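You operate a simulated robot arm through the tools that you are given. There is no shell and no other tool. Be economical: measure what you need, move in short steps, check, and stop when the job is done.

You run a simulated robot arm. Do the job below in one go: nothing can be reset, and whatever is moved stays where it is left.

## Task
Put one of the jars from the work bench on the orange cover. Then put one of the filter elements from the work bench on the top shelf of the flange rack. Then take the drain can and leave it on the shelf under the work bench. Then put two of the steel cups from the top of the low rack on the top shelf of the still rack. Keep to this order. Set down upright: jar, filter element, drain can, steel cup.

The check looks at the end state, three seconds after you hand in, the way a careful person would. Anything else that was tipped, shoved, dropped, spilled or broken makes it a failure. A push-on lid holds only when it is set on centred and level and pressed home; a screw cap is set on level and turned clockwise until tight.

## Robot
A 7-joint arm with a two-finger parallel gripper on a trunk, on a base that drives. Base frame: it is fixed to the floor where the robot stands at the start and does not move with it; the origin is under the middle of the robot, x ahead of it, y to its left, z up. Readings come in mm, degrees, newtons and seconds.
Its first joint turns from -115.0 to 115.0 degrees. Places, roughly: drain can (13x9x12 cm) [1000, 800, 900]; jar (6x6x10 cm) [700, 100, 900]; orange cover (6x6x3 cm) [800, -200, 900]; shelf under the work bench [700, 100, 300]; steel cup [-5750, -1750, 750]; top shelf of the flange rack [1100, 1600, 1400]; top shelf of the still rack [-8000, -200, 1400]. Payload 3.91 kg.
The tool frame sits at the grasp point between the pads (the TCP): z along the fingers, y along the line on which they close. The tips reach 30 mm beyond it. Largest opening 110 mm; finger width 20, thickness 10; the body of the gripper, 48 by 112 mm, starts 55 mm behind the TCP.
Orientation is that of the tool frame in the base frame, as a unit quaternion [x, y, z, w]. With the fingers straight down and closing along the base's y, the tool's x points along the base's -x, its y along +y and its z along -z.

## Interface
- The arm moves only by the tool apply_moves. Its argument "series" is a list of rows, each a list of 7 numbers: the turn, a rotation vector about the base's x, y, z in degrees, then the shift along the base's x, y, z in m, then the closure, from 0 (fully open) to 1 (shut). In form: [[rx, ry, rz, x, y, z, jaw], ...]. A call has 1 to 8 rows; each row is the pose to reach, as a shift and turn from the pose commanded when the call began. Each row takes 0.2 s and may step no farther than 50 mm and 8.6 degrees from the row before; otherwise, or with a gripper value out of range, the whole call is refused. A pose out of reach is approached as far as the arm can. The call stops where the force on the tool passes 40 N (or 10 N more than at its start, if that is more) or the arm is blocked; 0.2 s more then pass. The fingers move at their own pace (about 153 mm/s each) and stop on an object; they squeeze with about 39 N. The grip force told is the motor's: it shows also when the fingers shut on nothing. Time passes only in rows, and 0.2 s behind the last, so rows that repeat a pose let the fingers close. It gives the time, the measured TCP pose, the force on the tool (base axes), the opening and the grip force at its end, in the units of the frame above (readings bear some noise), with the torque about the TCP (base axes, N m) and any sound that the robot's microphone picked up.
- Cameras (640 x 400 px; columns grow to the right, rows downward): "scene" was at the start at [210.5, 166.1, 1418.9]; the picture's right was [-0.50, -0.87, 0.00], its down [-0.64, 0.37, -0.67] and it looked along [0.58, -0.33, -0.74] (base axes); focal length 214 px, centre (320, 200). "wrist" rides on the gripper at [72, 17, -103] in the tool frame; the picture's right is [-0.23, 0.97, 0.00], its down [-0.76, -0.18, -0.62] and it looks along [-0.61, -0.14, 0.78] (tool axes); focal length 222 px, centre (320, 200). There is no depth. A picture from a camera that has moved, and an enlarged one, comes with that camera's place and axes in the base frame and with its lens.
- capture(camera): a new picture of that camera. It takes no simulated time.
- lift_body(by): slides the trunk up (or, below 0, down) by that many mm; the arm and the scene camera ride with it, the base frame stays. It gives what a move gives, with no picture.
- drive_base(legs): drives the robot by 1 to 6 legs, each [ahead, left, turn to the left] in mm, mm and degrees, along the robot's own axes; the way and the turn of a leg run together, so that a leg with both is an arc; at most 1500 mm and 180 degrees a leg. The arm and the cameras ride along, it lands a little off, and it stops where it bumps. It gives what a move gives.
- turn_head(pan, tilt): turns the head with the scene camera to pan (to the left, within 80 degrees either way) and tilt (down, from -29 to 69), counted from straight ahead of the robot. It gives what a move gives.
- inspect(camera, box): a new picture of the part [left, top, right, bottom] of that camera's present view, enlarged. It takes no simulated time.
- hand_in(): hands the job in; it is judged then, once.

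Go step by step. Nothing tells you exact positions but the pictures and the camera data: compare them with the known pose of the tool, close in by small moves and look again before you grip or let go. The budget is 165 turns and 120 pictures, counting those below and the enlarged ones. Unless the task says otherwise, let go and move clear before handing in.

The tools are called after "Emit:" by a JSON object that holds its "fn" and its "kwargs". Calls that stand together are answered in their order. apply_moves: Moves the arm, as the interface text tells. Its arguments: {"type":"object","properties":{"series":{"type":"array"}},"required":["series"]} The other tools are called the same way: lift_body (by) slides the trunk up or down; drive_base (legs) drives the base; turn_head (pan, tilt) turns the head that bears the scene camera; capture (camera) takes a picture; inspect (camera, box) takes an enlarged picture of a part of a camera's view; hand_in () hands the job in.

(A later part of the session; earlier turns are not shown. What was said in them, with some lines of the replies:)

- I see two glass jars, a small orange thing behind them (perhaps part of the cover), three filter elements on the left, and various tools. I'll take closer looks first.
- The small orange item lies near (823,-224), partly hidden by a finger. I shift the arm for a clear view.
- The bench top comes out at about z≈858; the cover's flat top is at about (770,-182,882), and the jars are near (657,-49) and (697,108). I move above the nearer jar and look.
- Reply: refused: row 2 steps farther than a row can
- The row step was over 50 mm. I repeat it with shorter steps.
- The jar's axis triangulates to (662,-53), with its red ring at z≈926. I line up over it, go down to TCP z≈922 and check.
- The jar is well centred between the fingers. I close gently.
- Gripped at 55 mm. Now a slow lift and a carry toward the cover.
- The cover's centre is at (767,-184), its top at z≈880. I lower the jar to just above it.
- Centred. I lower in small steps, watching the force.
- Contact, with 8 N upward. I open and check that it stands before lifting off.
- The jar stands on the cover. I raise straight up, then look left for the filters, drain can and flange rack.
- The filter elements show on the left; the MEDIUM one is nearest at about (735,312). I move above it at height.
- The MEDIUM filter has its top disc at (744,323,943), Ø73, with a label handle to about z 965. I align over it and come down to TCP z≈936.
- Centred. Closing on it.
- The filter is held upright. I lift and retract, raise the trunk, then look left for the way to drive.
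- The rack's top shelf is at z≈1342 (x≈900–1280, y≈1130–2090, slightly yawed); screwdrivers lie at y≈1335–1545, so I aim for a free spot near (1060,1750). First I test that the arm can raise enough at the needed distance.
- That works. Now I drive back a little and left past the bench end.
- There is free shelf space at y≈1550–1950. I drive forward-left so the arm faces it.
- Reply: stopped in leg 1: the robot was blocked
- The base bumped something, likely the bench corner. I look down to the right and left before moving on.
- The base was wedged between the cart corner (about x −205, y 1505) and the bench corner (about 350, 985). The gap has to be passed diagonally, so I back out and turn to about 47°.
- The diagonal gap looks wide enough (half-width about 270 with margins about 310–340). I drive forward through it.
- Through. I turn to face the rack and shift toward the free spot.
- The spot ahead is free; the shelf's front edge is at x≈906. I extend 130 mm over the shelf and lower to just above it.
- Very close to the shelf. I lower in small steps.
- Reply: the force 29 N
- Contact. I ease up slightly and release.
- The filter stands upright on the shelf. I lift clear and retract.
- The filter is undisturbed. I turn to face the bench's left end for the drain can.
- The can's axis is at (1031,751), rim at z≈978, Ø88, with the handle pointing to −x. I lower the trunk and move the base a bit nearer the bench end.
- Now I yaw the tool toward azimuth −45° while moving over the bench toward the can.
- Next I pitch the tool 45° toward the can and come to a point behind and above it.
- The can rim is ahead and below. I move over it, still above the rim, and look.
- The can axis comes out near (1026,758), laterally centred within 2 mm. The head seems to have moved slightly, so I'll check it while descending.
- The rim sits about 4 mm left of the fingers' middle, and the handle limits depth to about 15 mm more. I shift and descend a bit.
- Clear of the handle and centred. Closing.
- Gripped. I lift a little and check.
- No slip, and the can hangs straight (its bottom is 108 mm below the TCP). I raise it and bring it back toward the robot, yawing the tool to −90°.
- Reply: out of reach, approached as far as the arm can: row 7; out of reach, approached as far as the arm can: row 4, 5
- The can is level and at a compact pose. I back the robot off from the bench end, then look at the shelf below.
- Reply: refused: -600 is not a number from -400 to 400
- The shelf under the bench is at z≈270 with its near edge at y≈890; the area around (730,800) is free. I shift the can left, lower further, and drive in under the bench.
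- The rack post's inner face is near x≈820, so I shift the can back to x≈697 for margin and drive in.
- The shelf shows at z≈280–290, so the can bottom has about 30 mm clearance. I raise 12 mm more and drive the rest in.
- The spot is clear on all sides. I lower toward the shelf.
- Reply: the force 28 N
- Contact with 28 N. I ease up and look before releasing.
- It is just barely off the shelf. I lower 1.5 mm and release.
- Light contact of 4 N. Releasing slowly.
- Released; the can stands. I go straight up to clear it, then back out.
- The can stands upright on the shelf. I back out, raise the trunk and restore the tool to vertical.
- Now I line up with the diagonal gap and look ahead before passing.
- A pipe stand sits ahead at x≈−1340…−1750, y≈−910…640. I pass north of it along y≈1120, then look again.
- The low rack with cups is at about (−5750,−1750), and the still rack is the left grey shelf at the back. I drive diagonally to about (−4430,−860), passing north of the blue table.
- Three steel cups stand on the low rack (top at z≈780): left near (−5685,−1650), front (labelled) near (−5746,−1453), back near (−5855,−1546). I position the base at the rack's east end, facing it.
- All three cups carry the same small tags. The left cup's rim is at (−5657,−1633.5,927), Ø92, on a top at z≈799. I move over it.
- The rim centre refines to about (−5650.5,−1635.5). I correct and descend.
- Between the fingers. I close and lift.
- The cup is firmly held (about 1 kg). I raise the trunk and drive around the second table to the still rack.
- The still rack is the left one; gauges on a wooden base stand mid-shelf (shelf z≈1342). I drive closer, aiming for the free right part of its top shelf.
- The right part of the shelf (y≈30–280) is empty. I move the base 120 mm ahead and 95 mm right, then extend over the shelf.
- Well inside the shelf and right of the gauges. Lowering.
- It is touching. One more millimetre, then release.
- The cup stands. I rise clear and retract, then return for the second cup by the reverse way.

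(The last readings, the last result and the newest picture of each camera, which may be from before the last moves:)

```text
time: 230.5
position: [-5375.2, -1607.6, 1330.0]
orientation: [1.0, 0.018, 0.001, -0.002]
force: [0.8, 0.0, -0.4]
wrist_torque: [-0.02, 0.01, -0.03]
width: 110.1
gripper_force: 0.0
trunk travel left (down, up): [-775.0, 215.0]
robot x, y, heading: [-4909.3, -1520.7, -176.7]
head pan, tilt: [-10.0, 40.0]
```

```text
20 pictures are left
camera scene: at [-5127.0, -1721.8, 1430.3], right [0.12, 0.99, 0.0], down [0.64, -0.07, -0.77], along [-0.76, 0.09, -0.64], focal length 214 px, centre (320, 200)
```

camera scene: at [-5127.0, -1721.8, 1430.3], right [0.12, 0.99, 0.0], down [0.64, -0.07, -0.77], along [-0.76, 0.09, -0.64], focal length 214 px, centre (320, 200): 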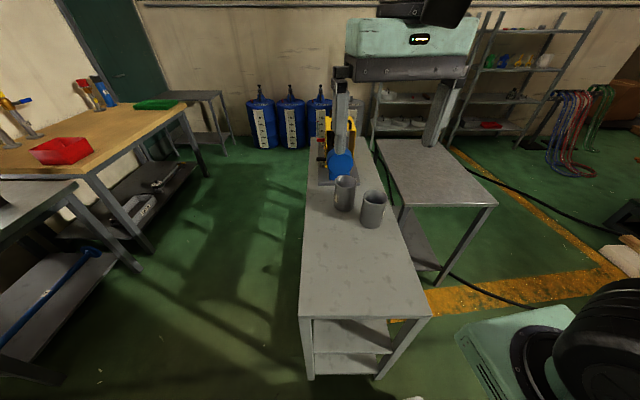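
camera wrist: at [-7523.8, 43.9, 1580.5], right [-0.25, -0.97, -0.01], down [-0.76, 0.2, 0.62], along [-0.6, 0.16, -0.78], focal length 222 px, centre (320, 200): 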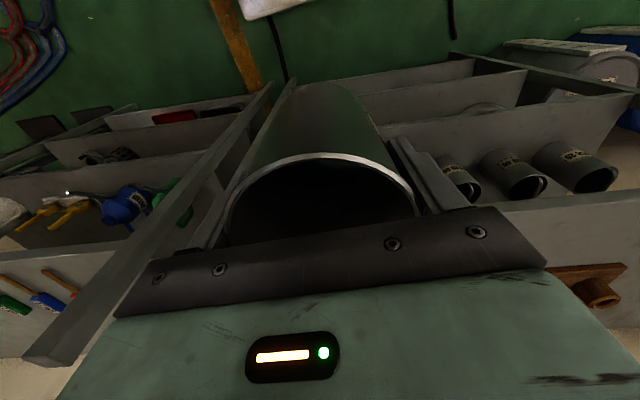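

Emit:
{"fn": "drive_base", "kwargs": {"legs": [[55, 0, -3.2]]}}

Emit:
{"fn": "inspect", "kwargs": {"camera": "scene", "box": [300, 150, 420, 250]}}

Emit:
{"fn": "inspect", "kwargs": {"camera": "wrist", "box": [200, 100, 380, 240]}}

```text
time: 231.5
position: [-5435.5, -1581.8, 1330.7]
orientation: [1.0, -0.01, 0.0, -0.003]
force: [0.6, 0.1, 0.6]
wrist_torque: [0.0, 0.04, 0.01]
width: 110.1
gripper_force: 0.1
trunk travel left (down, up): [-775.0, 215.0]
robot x, y, heading: [-4972.0, -1518.9, -179.7]
head pan, tilt: [-10.0, 40.0]
```

```text
4.00 times, centred on (360, 200) of scene
camera zoom: at [-5193.3, -1710.9, 1430.3], right [0.17, 0.98, 0.0], down [0.63, -0.11, -0.77], along [-0.75, 0.13, -0.64], focal length 858 px, centre (160, 200)
```

zoom: 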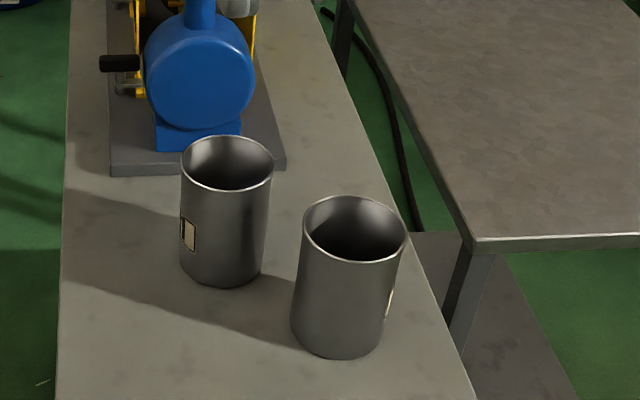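

```text
2.86 times, centred on (290, 170) of wrist
camera zoom: at [-5361.7, -1601.8, 1433.8], right [-0.25, -0.97, -0.01], down [-0.76, 0.19, 0.62], along [-0.6, 0.16, -0.78], focal length 635 px, centre (406, 286)
```

zoom: 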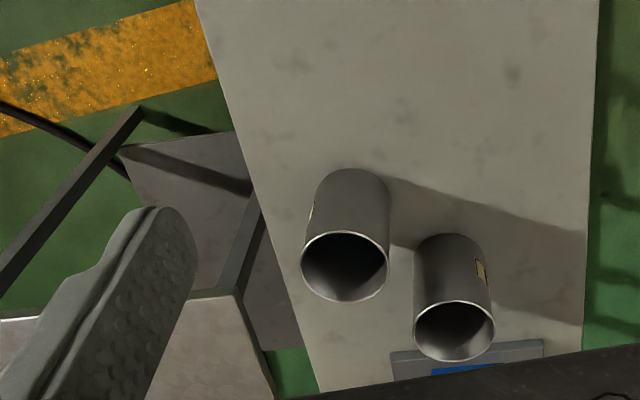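

The second cup's rim is at about (−5714,−1447,927). I move above it.

Emit:
{"fn": "apply_moves", "kwargs": {"series": [[0, 0, 0, -0.0344, 0.0169, -0.02, 0], [0, 0, 0, -0.0688, 0.0338, -0.04, 0], [0, 0, 0, -0.1032, 0.0507, -0.06, 0], [0, 0, 0, -0.1376, 0.0676, -0.08, 0], [0, 0, 0, -0.172, 0.0845, -0.1, 0], [0, 0, 0, -0.2064, 0.1014, -0.12, 0], [0, 0, 0, -0.2408, 0.1183, -0.14, 0], [0, 0, 0, -0.2755, 0.135, -0.16, 0]]}}

Emit:
{"fn": "apply_moves", "kwargs": {"series": [[0, 0, 0, 0, 0, -0.045, 0], [0, 0, 0, 0, 0, -0.09, 0], [0, 0, 0, 0, 0, -0.135, 0], [0, 0, 0, 0, 0, -0.175, 0], [0, 0, 0, 0, 0, -0.18, 0], [0, 0, 0, 0, 0, -0.18, 0]]}}

Emit:
{"fn": "capture", "kwargs": {"camera": "wrist"}}

```text
time: 233.3
position: [-5710.0, -1446.5, 1170.9]
orientation: [1.0, -0.01, 0.0, -0.002]
force: [0.5, -0.6, 0.2]
wrist_torque: [-0.01, 0.05, 0.0]
width: 110.0
gripper_force: 0.0
trunk travel left (down, up): [-775.0, 215.0]
robot x, y, heading: [-4968.6, -1518.6, -180.0]
head pan, tilt: [-10.0, 40.0]
```

```text
time: 234.7
position: [-5710.7, -1446.7, 989.7]
orientation: [1.0, -0.011, 0.001, -0.003]
force: [-0.5, 0.5, 0.7]
wrist_torque: [0.0, -0.01, 0.05]
width: 110.1
gripper_force: 0.0
trunk travel left (down, up): [-775.0, 215.0]
robot x, y, heading: [-4967.0, -1520.8, -179.9]
head pan, tilt: [-10.0, 40.0]
```

```text
17 pictures are left
camera wrist: at [-5637.4, -1466.1, 1093.5], right [-0.25, -0.97, -0.01], down [-0.76, 0.19, 0.62], along [-0.6, 0.16, -0.78], focal length 222 px, centre (320, 200)
```

wrist: 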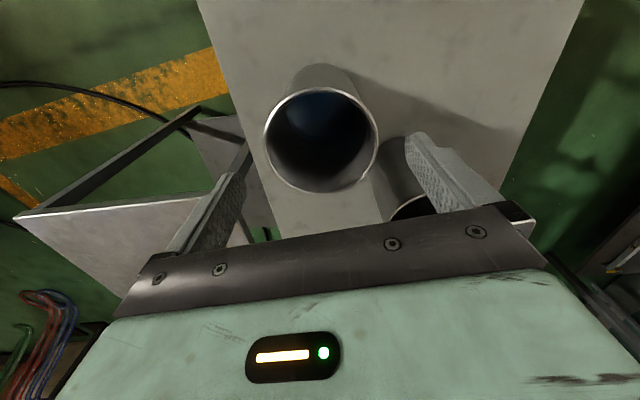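

Nearly centred. I correct 2 mm and descend.

Emit:
{"fn": "apply_moves", "kwargs": {"series": [[0, 0, 0, 0.0025, -0.001, -0.01, 0], [0, 0, 0, 0.0025, -0.001, -0.035, 0], [0, 0, 0, 0.0025, -0.001, -0.06, 0], [0, 0, 0, 0.0025, -0.001, -0.08, 0], [0, 0, 0, 0.0025, -0.001, -0.094, 0], [0, 0, 0, 0.0025, -0.001, -0.094, 0]]}}

Emit:
{"fn": "capture", "kwargs": {"camera": "wrist"}}

```text
time: 236.1
position: [-5706.9, -1452.1, 896.2]
orientation: [1.0, -0.01, 0.001, -0.003]
force: [-0.3, 0.6, 0.6]
wrist_torque: [0.0, 0.03, 0.08]
width: 109.9
gripper_force: 0.1
trunk travel left (down, up): [-775.0, 215.0]
robot x, y, heading: [-4967.6, -1515.9, -180.2]
head pan, tilt: [-10.0, 40.0]
```

```text
16 pictures are left
camera wrist: at [-5633.2, -1469.2, 999.9], right [-0.25, -0.97, -0.01], down [-0.76, 0.19, 0.62], along [-0.6, 0.16, -0.78], focal length 222 px, centre (320, 200)
```

wrist: 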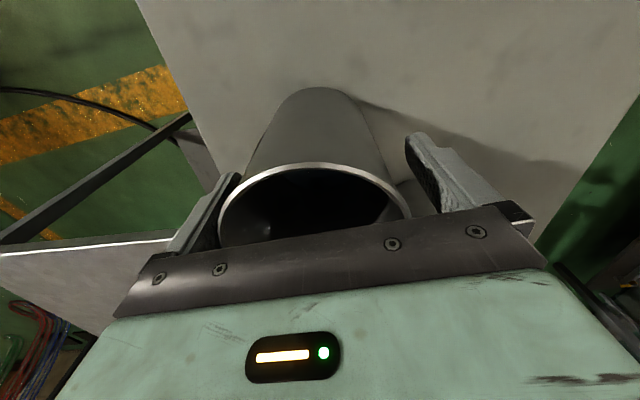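

Emit:
{"fn": "apply_moves", "kwargs": {"series": [[0, 0, 0, 0, 0.002, 0, 0], [0, 0, 0, 0, 0.002, 0, 0.1], [0, 0, 0, 0, 0.002, 0, 0.3], [0, 0, 0, 0, 0.002, 0, 0.3], [0, 0, 0, 0, 0.002, 0.005, 0.3], [0, 0, 0, 0, 0.002, 0.03, 0.3], [0, 0, 0, 0, 0.002, 0.07, 0.3], [0, 0, 0, 0, 0.002, 0.11, 0.3]]}}

Emit:
{"fn": "apply_moves", "kwargs": {"series": [[0, 0, 0, 0, 0, 0.04, 0.3], [0, 0, 0, 0, 0, 0.08, 0.3], [0, 0, 0, 0.04, -0.01, 0.11, 0.3], [0, 0, 0, 0.08, -0.02, 0.14, 0.3], [0, 0, 0, 0.12, -0.03, 0.17, 0.3], [0, 0, 0, 0.16, -0.04, 0.2, 0.3], [0, 0, 0, 0.2, -0.05, 0.22, 0.3], [0, 0, 0, 0.24, -0.06, 0.25, 0.3]]}}

Emit:
{"fn": "capture", "kwargs": {"camera": "scene"}}

```text
time: 237.9
position: [-5708.7, -1447.5, 1007.1]
orientation: [1.0, -0.01, 0.002, -0.002]
force: [-0.5, 0.1, -10.9]
wrist_torque: [0.0, -0.08, 0.02]
width: 86.5
gripper_force: 39.6
trunk travel left (down, up): [-775.0, 215.0]
robot x, y, heading: [-4967.1, -1519.9, -179.9]
head pan, tilt: [-10.0, 40.0]
```

```text
refused: row 3 steps farther than a row can; nothing moved
```

```text
15 pictures are left
camera scene: at [-5194.4, -1710.9, 1430.0], right [0.17, 0.98, 0.0], down [0.63, -0.11, -0.77], along [-0.75, 0.13, -0.64], focal length 214 px, centre (320, 200)
```

scene: 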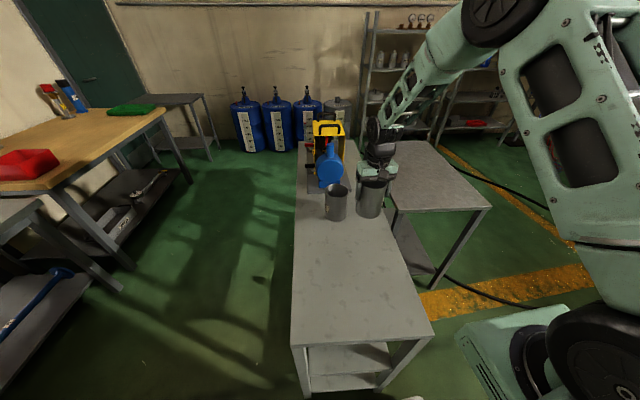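

Cup lifted. I continue the lift and retract with shorter steps, then raise the trunk.

Emit:
{"fn": "apply_moves", "kwargs": {"series": [[0, 0, 0, 0, 0, 0.04, 0.3], [0, 0, 0, 0, 0, 0.08, 0.3], [0, 0, 0, 0.035, -0.01, 0.11, 0.3], [0, 0, 0, 0.07, -0.02, 0.14, 0.3], [0, 0, 0, 0.105, -0.03, 0.17, 0.3], [0, 0, 0, 0.14, -0.04, 0.2, 0.3], [0, 0, 0, 0.18, -0.05, 0.22, 0.3], [0, 0, 0, 0.22, -0.06, 0.24, 0.3]]}}

Emit:
{"fn": "lift_body", "kwargs": {"by": 210}}

Emit:
{"fn": "drive_base", "kwargs": {"legs": [[0, -1290, 0], [1400, 0, 0]]}}

```text
time: 239.7
position: [-5486.6, -1508.3, 1244.4]
orientation: [1.0, -0.011, 0.001, -0.003]
force: [-2.0, 0.2, -10.5]
wrist_torque: [0.01, -0.09, -0.01]
width: 86.3
gripper_force: 38.9
trunk travel left (down, up): [-775.0, 215.0]
robot x, y, heading: [-4967.5, -1525.8, -180.0]
head pan, tilt: [-10.0, 40.0]
```

```text
time: 241.9
position: [-5487.0, -1509.1, 1455.6]
orientation: [1.0, -0.01, 0.001, -0.003]
force: [0.1, 0.3, -9.8]
wrist_torque: [0.02, -0.07, 0.01]
width: 86.5
gripper_force: 38.8
trunk travel left (down, up): [-985.0, 5.0]
robot x, y, heading: [-4967.4, -1519.5, -180.0]
head pan, tilt: [-10.0, 40.0]
```

```text
time: 255.1
position: [-6914.5, -208.8, 1456.1]
orientation: [1.0, -0.014, 0.001, -0.002]
force: [-0.6, 0.4, -9.9]
wrist_torque: [0.02, -0.04, -0.01]
width: 86.7
gripper_force: 38.8
trunk travel left (down, up): [-985.0, 5.0]
robot x, y, heading: [-6397.2, -224.5, 179.7]
head pan, tilt: [-10.0, 40.0]
```

Raising the arm for clearance, then driving to the free left part of the still rack's top shelf (y≈−495).

Emit:
{"fn": "apply_moves", "kwargs": {"series": [[0, 0, 0, 0.01, 0, 0.015, 0.3], [0, 0, 0, 0.03, 0, 0.03, 0.3], [0, 0, 0, 0.04, 0, 0.035, 0.3], [0, 0, 0, 0.04, 0, 0.035, 0.3]]}}

Emit:
{"fn": "drive_base", "kwargs": {"legs": [[500, 200, 0], [310, 80, 0]]}}

Emit:
{"fn": "turn_head", "kwargs": {"pan": -15, "tilt": 30}}

Emit:
{"fn": "capture", "kwargs": {"camera": "scene"}}

Emit:
{"fn": "capture", "kwargs": {"camera": "wrist"}}

```text
time: 256.1
position: [-6874.8, -207.4, 1491.9]
orientation: [1.0, -0.013, 0.001, -0.002]
force: [-0.1, 1.1, -10.4]
wrist_torque: [0.02, -0.11, -0.01]
width: 86.5
gripper_force: 38.7
trunk travel left (down, up): [-985.0, 5.0]
robot x, y, heading: [-6395.6, -221.7, 179.8]
head pan, tilt: [-10.0, 40.0]
```

```text
time: 261.0
position: [-7696.1, -482.5, 1490.8]
orientation: [1.0, -0.012, 0.0, -0.003]
force: [0.1, 0.3, -9.6]
wrist_torque: [-0.04, -0.11, -0.01]
width: 86.9
gripper_force: 38.6
trunk travel left (down, up): [-985.0, 5.0]
robot x, y, heading: [-7216.4, -496.5, 179.9]
head pan, tilt: [-10.0, 40.0]
```

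```text
time: 261.7
position: [-7695.9, -482.3, 1491.0]
orientation: [1.0, -0.012, 0.002, -0.002]
force: [0.2, -0.3, -9.9]
wrist_torque: [0.01, -0.05, 0.0]
width: 86.5
gripper_force: 39.2
trunk travel left (down, up): [-985.0, 5.0]
robot x, y, heading: [-7213.0, -498.4, 180.0]
head pan, tilt: [-15.0, 30.0]
```

```text
14 pictures are left
camera scene: at [-7447.4, -678.7, 1655.5], right [0.26, 0.96, 0.0], down [0.48, -0.13, -0.87], along [-0.84, 0.23, -0.5], focal length 214 px, centre (320, 200)
```

scene: 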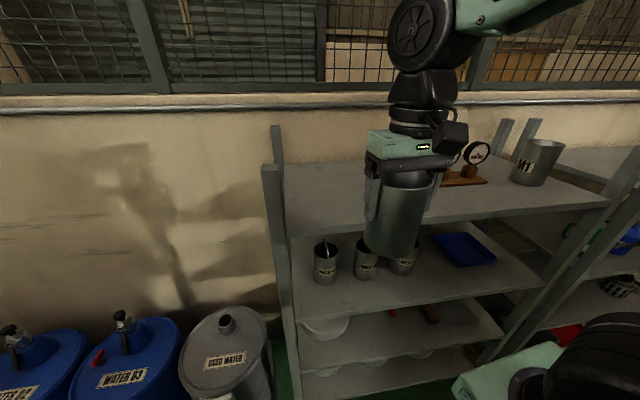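

```text
13 pictures are left
camera wrist: at [-7622.7, -501.2, 1594.3], right [-0.25, -0.97, -0.01], down [-0.76, 0.19, 0.62], along [-0.6, 0.16, -0.78], focal length 222 px, centre (320, 200)
```

wrist: 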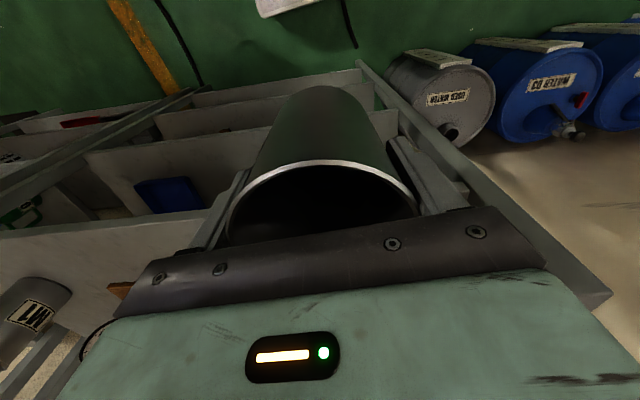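

Left zone is free (left post inner side at y≈−620, gauge board ends at y≈−374). I extend over the shelf.

Emit:
{"fn": "apply_moves", "kwargs": {"series": [[0, 0, 0, -0.03, 0, 0, 0.3], [0, 0, 0, -0.06, -0.002, 0, 0.3], [0, 0, 0, -0.09, -0.004, 0, 0.3], [0, 0, 0, -0.12, -0.006, 0, 0.3], [0, 0, 0, -0.15, -0.008, 0, 0.3], [0, 0, 0, -0.18, -0.01, 0, 0.3], [0, 0, 0, -0.205, -0.01, 0, 0.3], [0, 0, 0, -0.205, -0.01, 0, 0.3]]}}

Emit:
{"fn": "apply_moves", "kwargs": {"series": [[0, 0, 0, 0, 0, -0.01, 0.3], [0, 0, 0, 0, 0, -0.02, 0.3], [0, 0, 0, 0, 0, -0.03, 0.3], [0, 0, 0, 0, 0, -0.036, 0.3], [0, 0, 0, 0, 0, -0.036, 0.3]]}}

Emit:
{"fn": "capture", "kwargs": {"camera": "scene"}}

```text
time: 263.5
position: [-7902.9, -492.9, 1490.2]
orientation: [1.0, -0.012, 0.002, -0.003]
force: [-0.1, 0.5, -9.6]
wrist_torque: [-0.02, -0.12, -0.03]
width: 86.6
gripper_force: 39.1
trunk travel left (down, up): [-985.0, 5.0]
robot x, y, heading: [-7214.5, -498.9, 179.6]
head pan, tilt: [-15.0, 30.0]
```

```text
time: 264.7
position: [-7902.0, -492.0, 1453.6]
orientation: [1.0, -0.012, 0.001, -0.002]
force: [0.1, 0.0, -10.5]
wrist_torque: [-0.04, -0.11, 0.0]
width: 86.7
gripper_force: 38.7
trunk travel left (down, up): [-985.0, 5.0]
robot x, y, heading: [-7218.9, -500.8, 179.5]
head pan, tilt: [-15.0, 30.0]
```

```text
12 pictures are left
camera scene: at [-7447.6, -678.7, 1655.5], right [0.26, 0.96, 0.0], down [0.48, -0.13, -0.87], along [-0.84, 0.23, -0.5], focal length 214 px, centre (320, 200)
```

scene: 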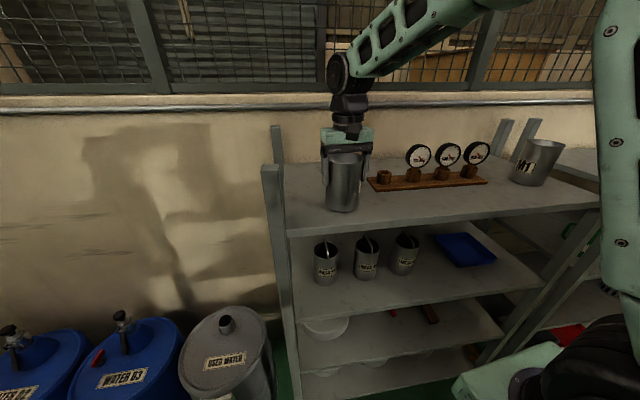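

Good clearance to the gauge board. I lower to contact.

Emit:
{"fn": "apply_moves", "kwargs": {"series": [[0, 0, 0, 0, 0, -0.002, 0.3], [0, 0, 0, 0, 0, -0.004, 0.3], [0, 0, 0, 0, 0, -0.006, 0.3]]}}

```text
time: 265.5
position: [-7900.5, -492.8, 1447.9]
orientation: [1.0, -0.013, 0.002, -0.003]
force: [1.0, -0.6, -11.0]
wrist_torque: [0.03, -0.06, -0.01]
width: 86.5
gripper_force: 38.8
trunk travel left (down, up): [-985.0, 5.0]
robot x, y, heading: [-7221.0, -496.5, 179.9]
head pan, tilt: [-15.0, 30.0]
```

Emit:
{"fn": "apply_moves", "kwargs": {"series": [[0, 0, 0, 0, 0, -0.001, 0.3], [0, 0, 0, 0, 0, -0.002, 0.3]]}}

```text
time: 266.1
position: [-7901.9, -493.1, 1446.2]
orientation: [1.0, -0.012, 0.001, -0.002]
force: [0.5, 0.7, -5.8]
wrist_torque: [-0.11, -0.04, -0.04]
width: 86.4
gripper_force: 38.8
trunk travel left (down, up): [-985.0, 5.0]
robot x, y, heading: [-7215.5, -497.8, 179.8]
head pan, tilt: [-15.0, 30.0]
```

Contact is beginning. Slightly lower, then release.

Emit:
{"fn": "apply_moves", "kwargs": {"series": [[0, 0, 0, 0, 0, -0.001, 0.3], [0, 0, 0, 0, 0, -0.0012, 0.3], [0, 0, 0, 0, 0, -0.0012, 0.18], [0, 0, 0, 0, 0, -0.0012, 0.1], [0, 0, 0, 0, 0, -0.0012, 0.0], [0, 0, 0, 0, 0, -0.0012, 0.0]]}}

Emit:
{"fn": "inspect", "kwargs": {"camera": "scene", "box": [270, 110, 450, 250]}}

```text
time: 267.5
position: [-7901.8, -492.4, 1446.0]
orientation: [1.0, -0.013, 0.001, -0.003]
force: [0.5, 0.0, -0.3]
wrist_torque: [0.01, -0.01, 0.02]
width: 110.2
gripper_force: 0.1
trunk travel left (down, up): [-985.0, 5.0]
robot x, y, heading: [-7215.1, -496.5, 179.9]
head pan, tilt: [-15.0, 30.0]
```

```text
2.86 times, centred on (360, 180) of scene
camera zoom: at [-7447.1, -678.7, 1655.6], right [0.26, 0.96, 0.0], down [0.48, -0.13, -0.87], along [-0.84, 0.23, -0.5], focal length 613 px, centre (206, 257)
```

zoom: 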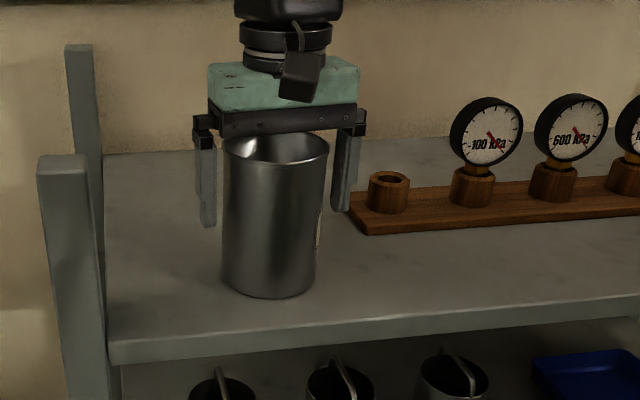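

Standing upright. I rise straight up and retract.

Emit:
{"fn": "apply_moves", "kwargs": {"series": [[0, 0, 0, 0, 0, 0.02, 0], [0, 0, 0, 0, 0, 0.05, 0], [0, 0, 0, 0, 0, 0.08, 0], [0, 0, 0, 0, 0, 0.095, 0], [0, 0, 0, 0.04, 0, 0.095, 0], [0, 0, 0, 0.08, 0, 0.095, 0], [0, 0, 0, 0.12, 0, 0.095, 0], [0, 0, 0, 0.16, 0, 0.095, 0]]}}

Emit:
{"fn": "drive_base", "kwargs": {"legs": [[-300, 0, 0]]}}

Emit:
{"fn": "capture", "kwargs": {"camera": "scene"}}

```text
time: 269.3
position: [-7738.3, -491.7, 1538.5]
orientation: [1.0, -0.012, 0.001, -0.002]
force: [-0.3, 0.2, 0.2]
wrist_torque: [0.01, -0.03, -0.01]
width: 110.0
gripper_force: 0.2
trunk travel left (down, up): [-985.0, 5.0]
robot x, y, heading: [-7217.0, -497.3, 179.8]
head pan, tilt: [-15.0, 30.0]
```

```text
time: 271.4
position: [-7437.6, -492.9, 1539.4]
orientation: [1.0, -0.013, 0.001, -0.002]
force: [-0.1, -0.3, 0.0]
wrist_torque: [0.03, -0.02, -0.03]
width: 110.1
gripper_force: 0.0
trunk travel left (down, up): [-985.0, 5.0]
robot x, y, heading: [-6916.7, -500.0, 179.5]
head pan, tilt: [-15.0, 30.0]
```

```text
10 pictures are left
camera scene: at [-7146.3, -679.7, 1655.6], right [0.26, 0.96, 0.0], down [0.48, -0.13, -0.87], along [-0.84, 0.23, -0.5], focal length 214 px, centre (320, 200)
```

scene: 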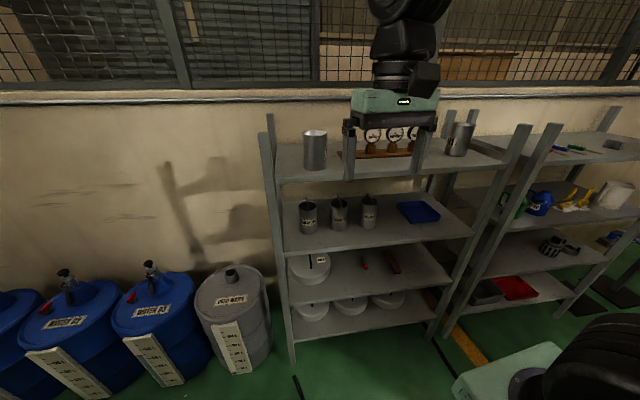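

Both cups stand upright on the still rack's top shelf with the gauges untouched; the gripper is open and clear. Every part of the job is in place, so I hand in.

Emit:
{"fn": "hand_in", "kwargs": {}}

```text
The job is handed in.
```

I did all four parts in the order you gave and handed the job in. I don't have the check's verdict.

- **Jar:** it stands upright on the orange cover.
- **Filter element:** the MEDIUM one stands on the top shelf of the flange rack, clear of the two hex keys there.
- **Drain can:** it stands upright on the shelf under the work bench, near the bench's left end.
- **Steel cups:** two stand on the top shelf of the still rack, one on each side of the gauges.

On the way to the flange rack the robot base wedged between the blue cart and the bench corner and stopped. The cart had not moved as far as I could measure. Nothing on the bench looked out of place in later pictures.
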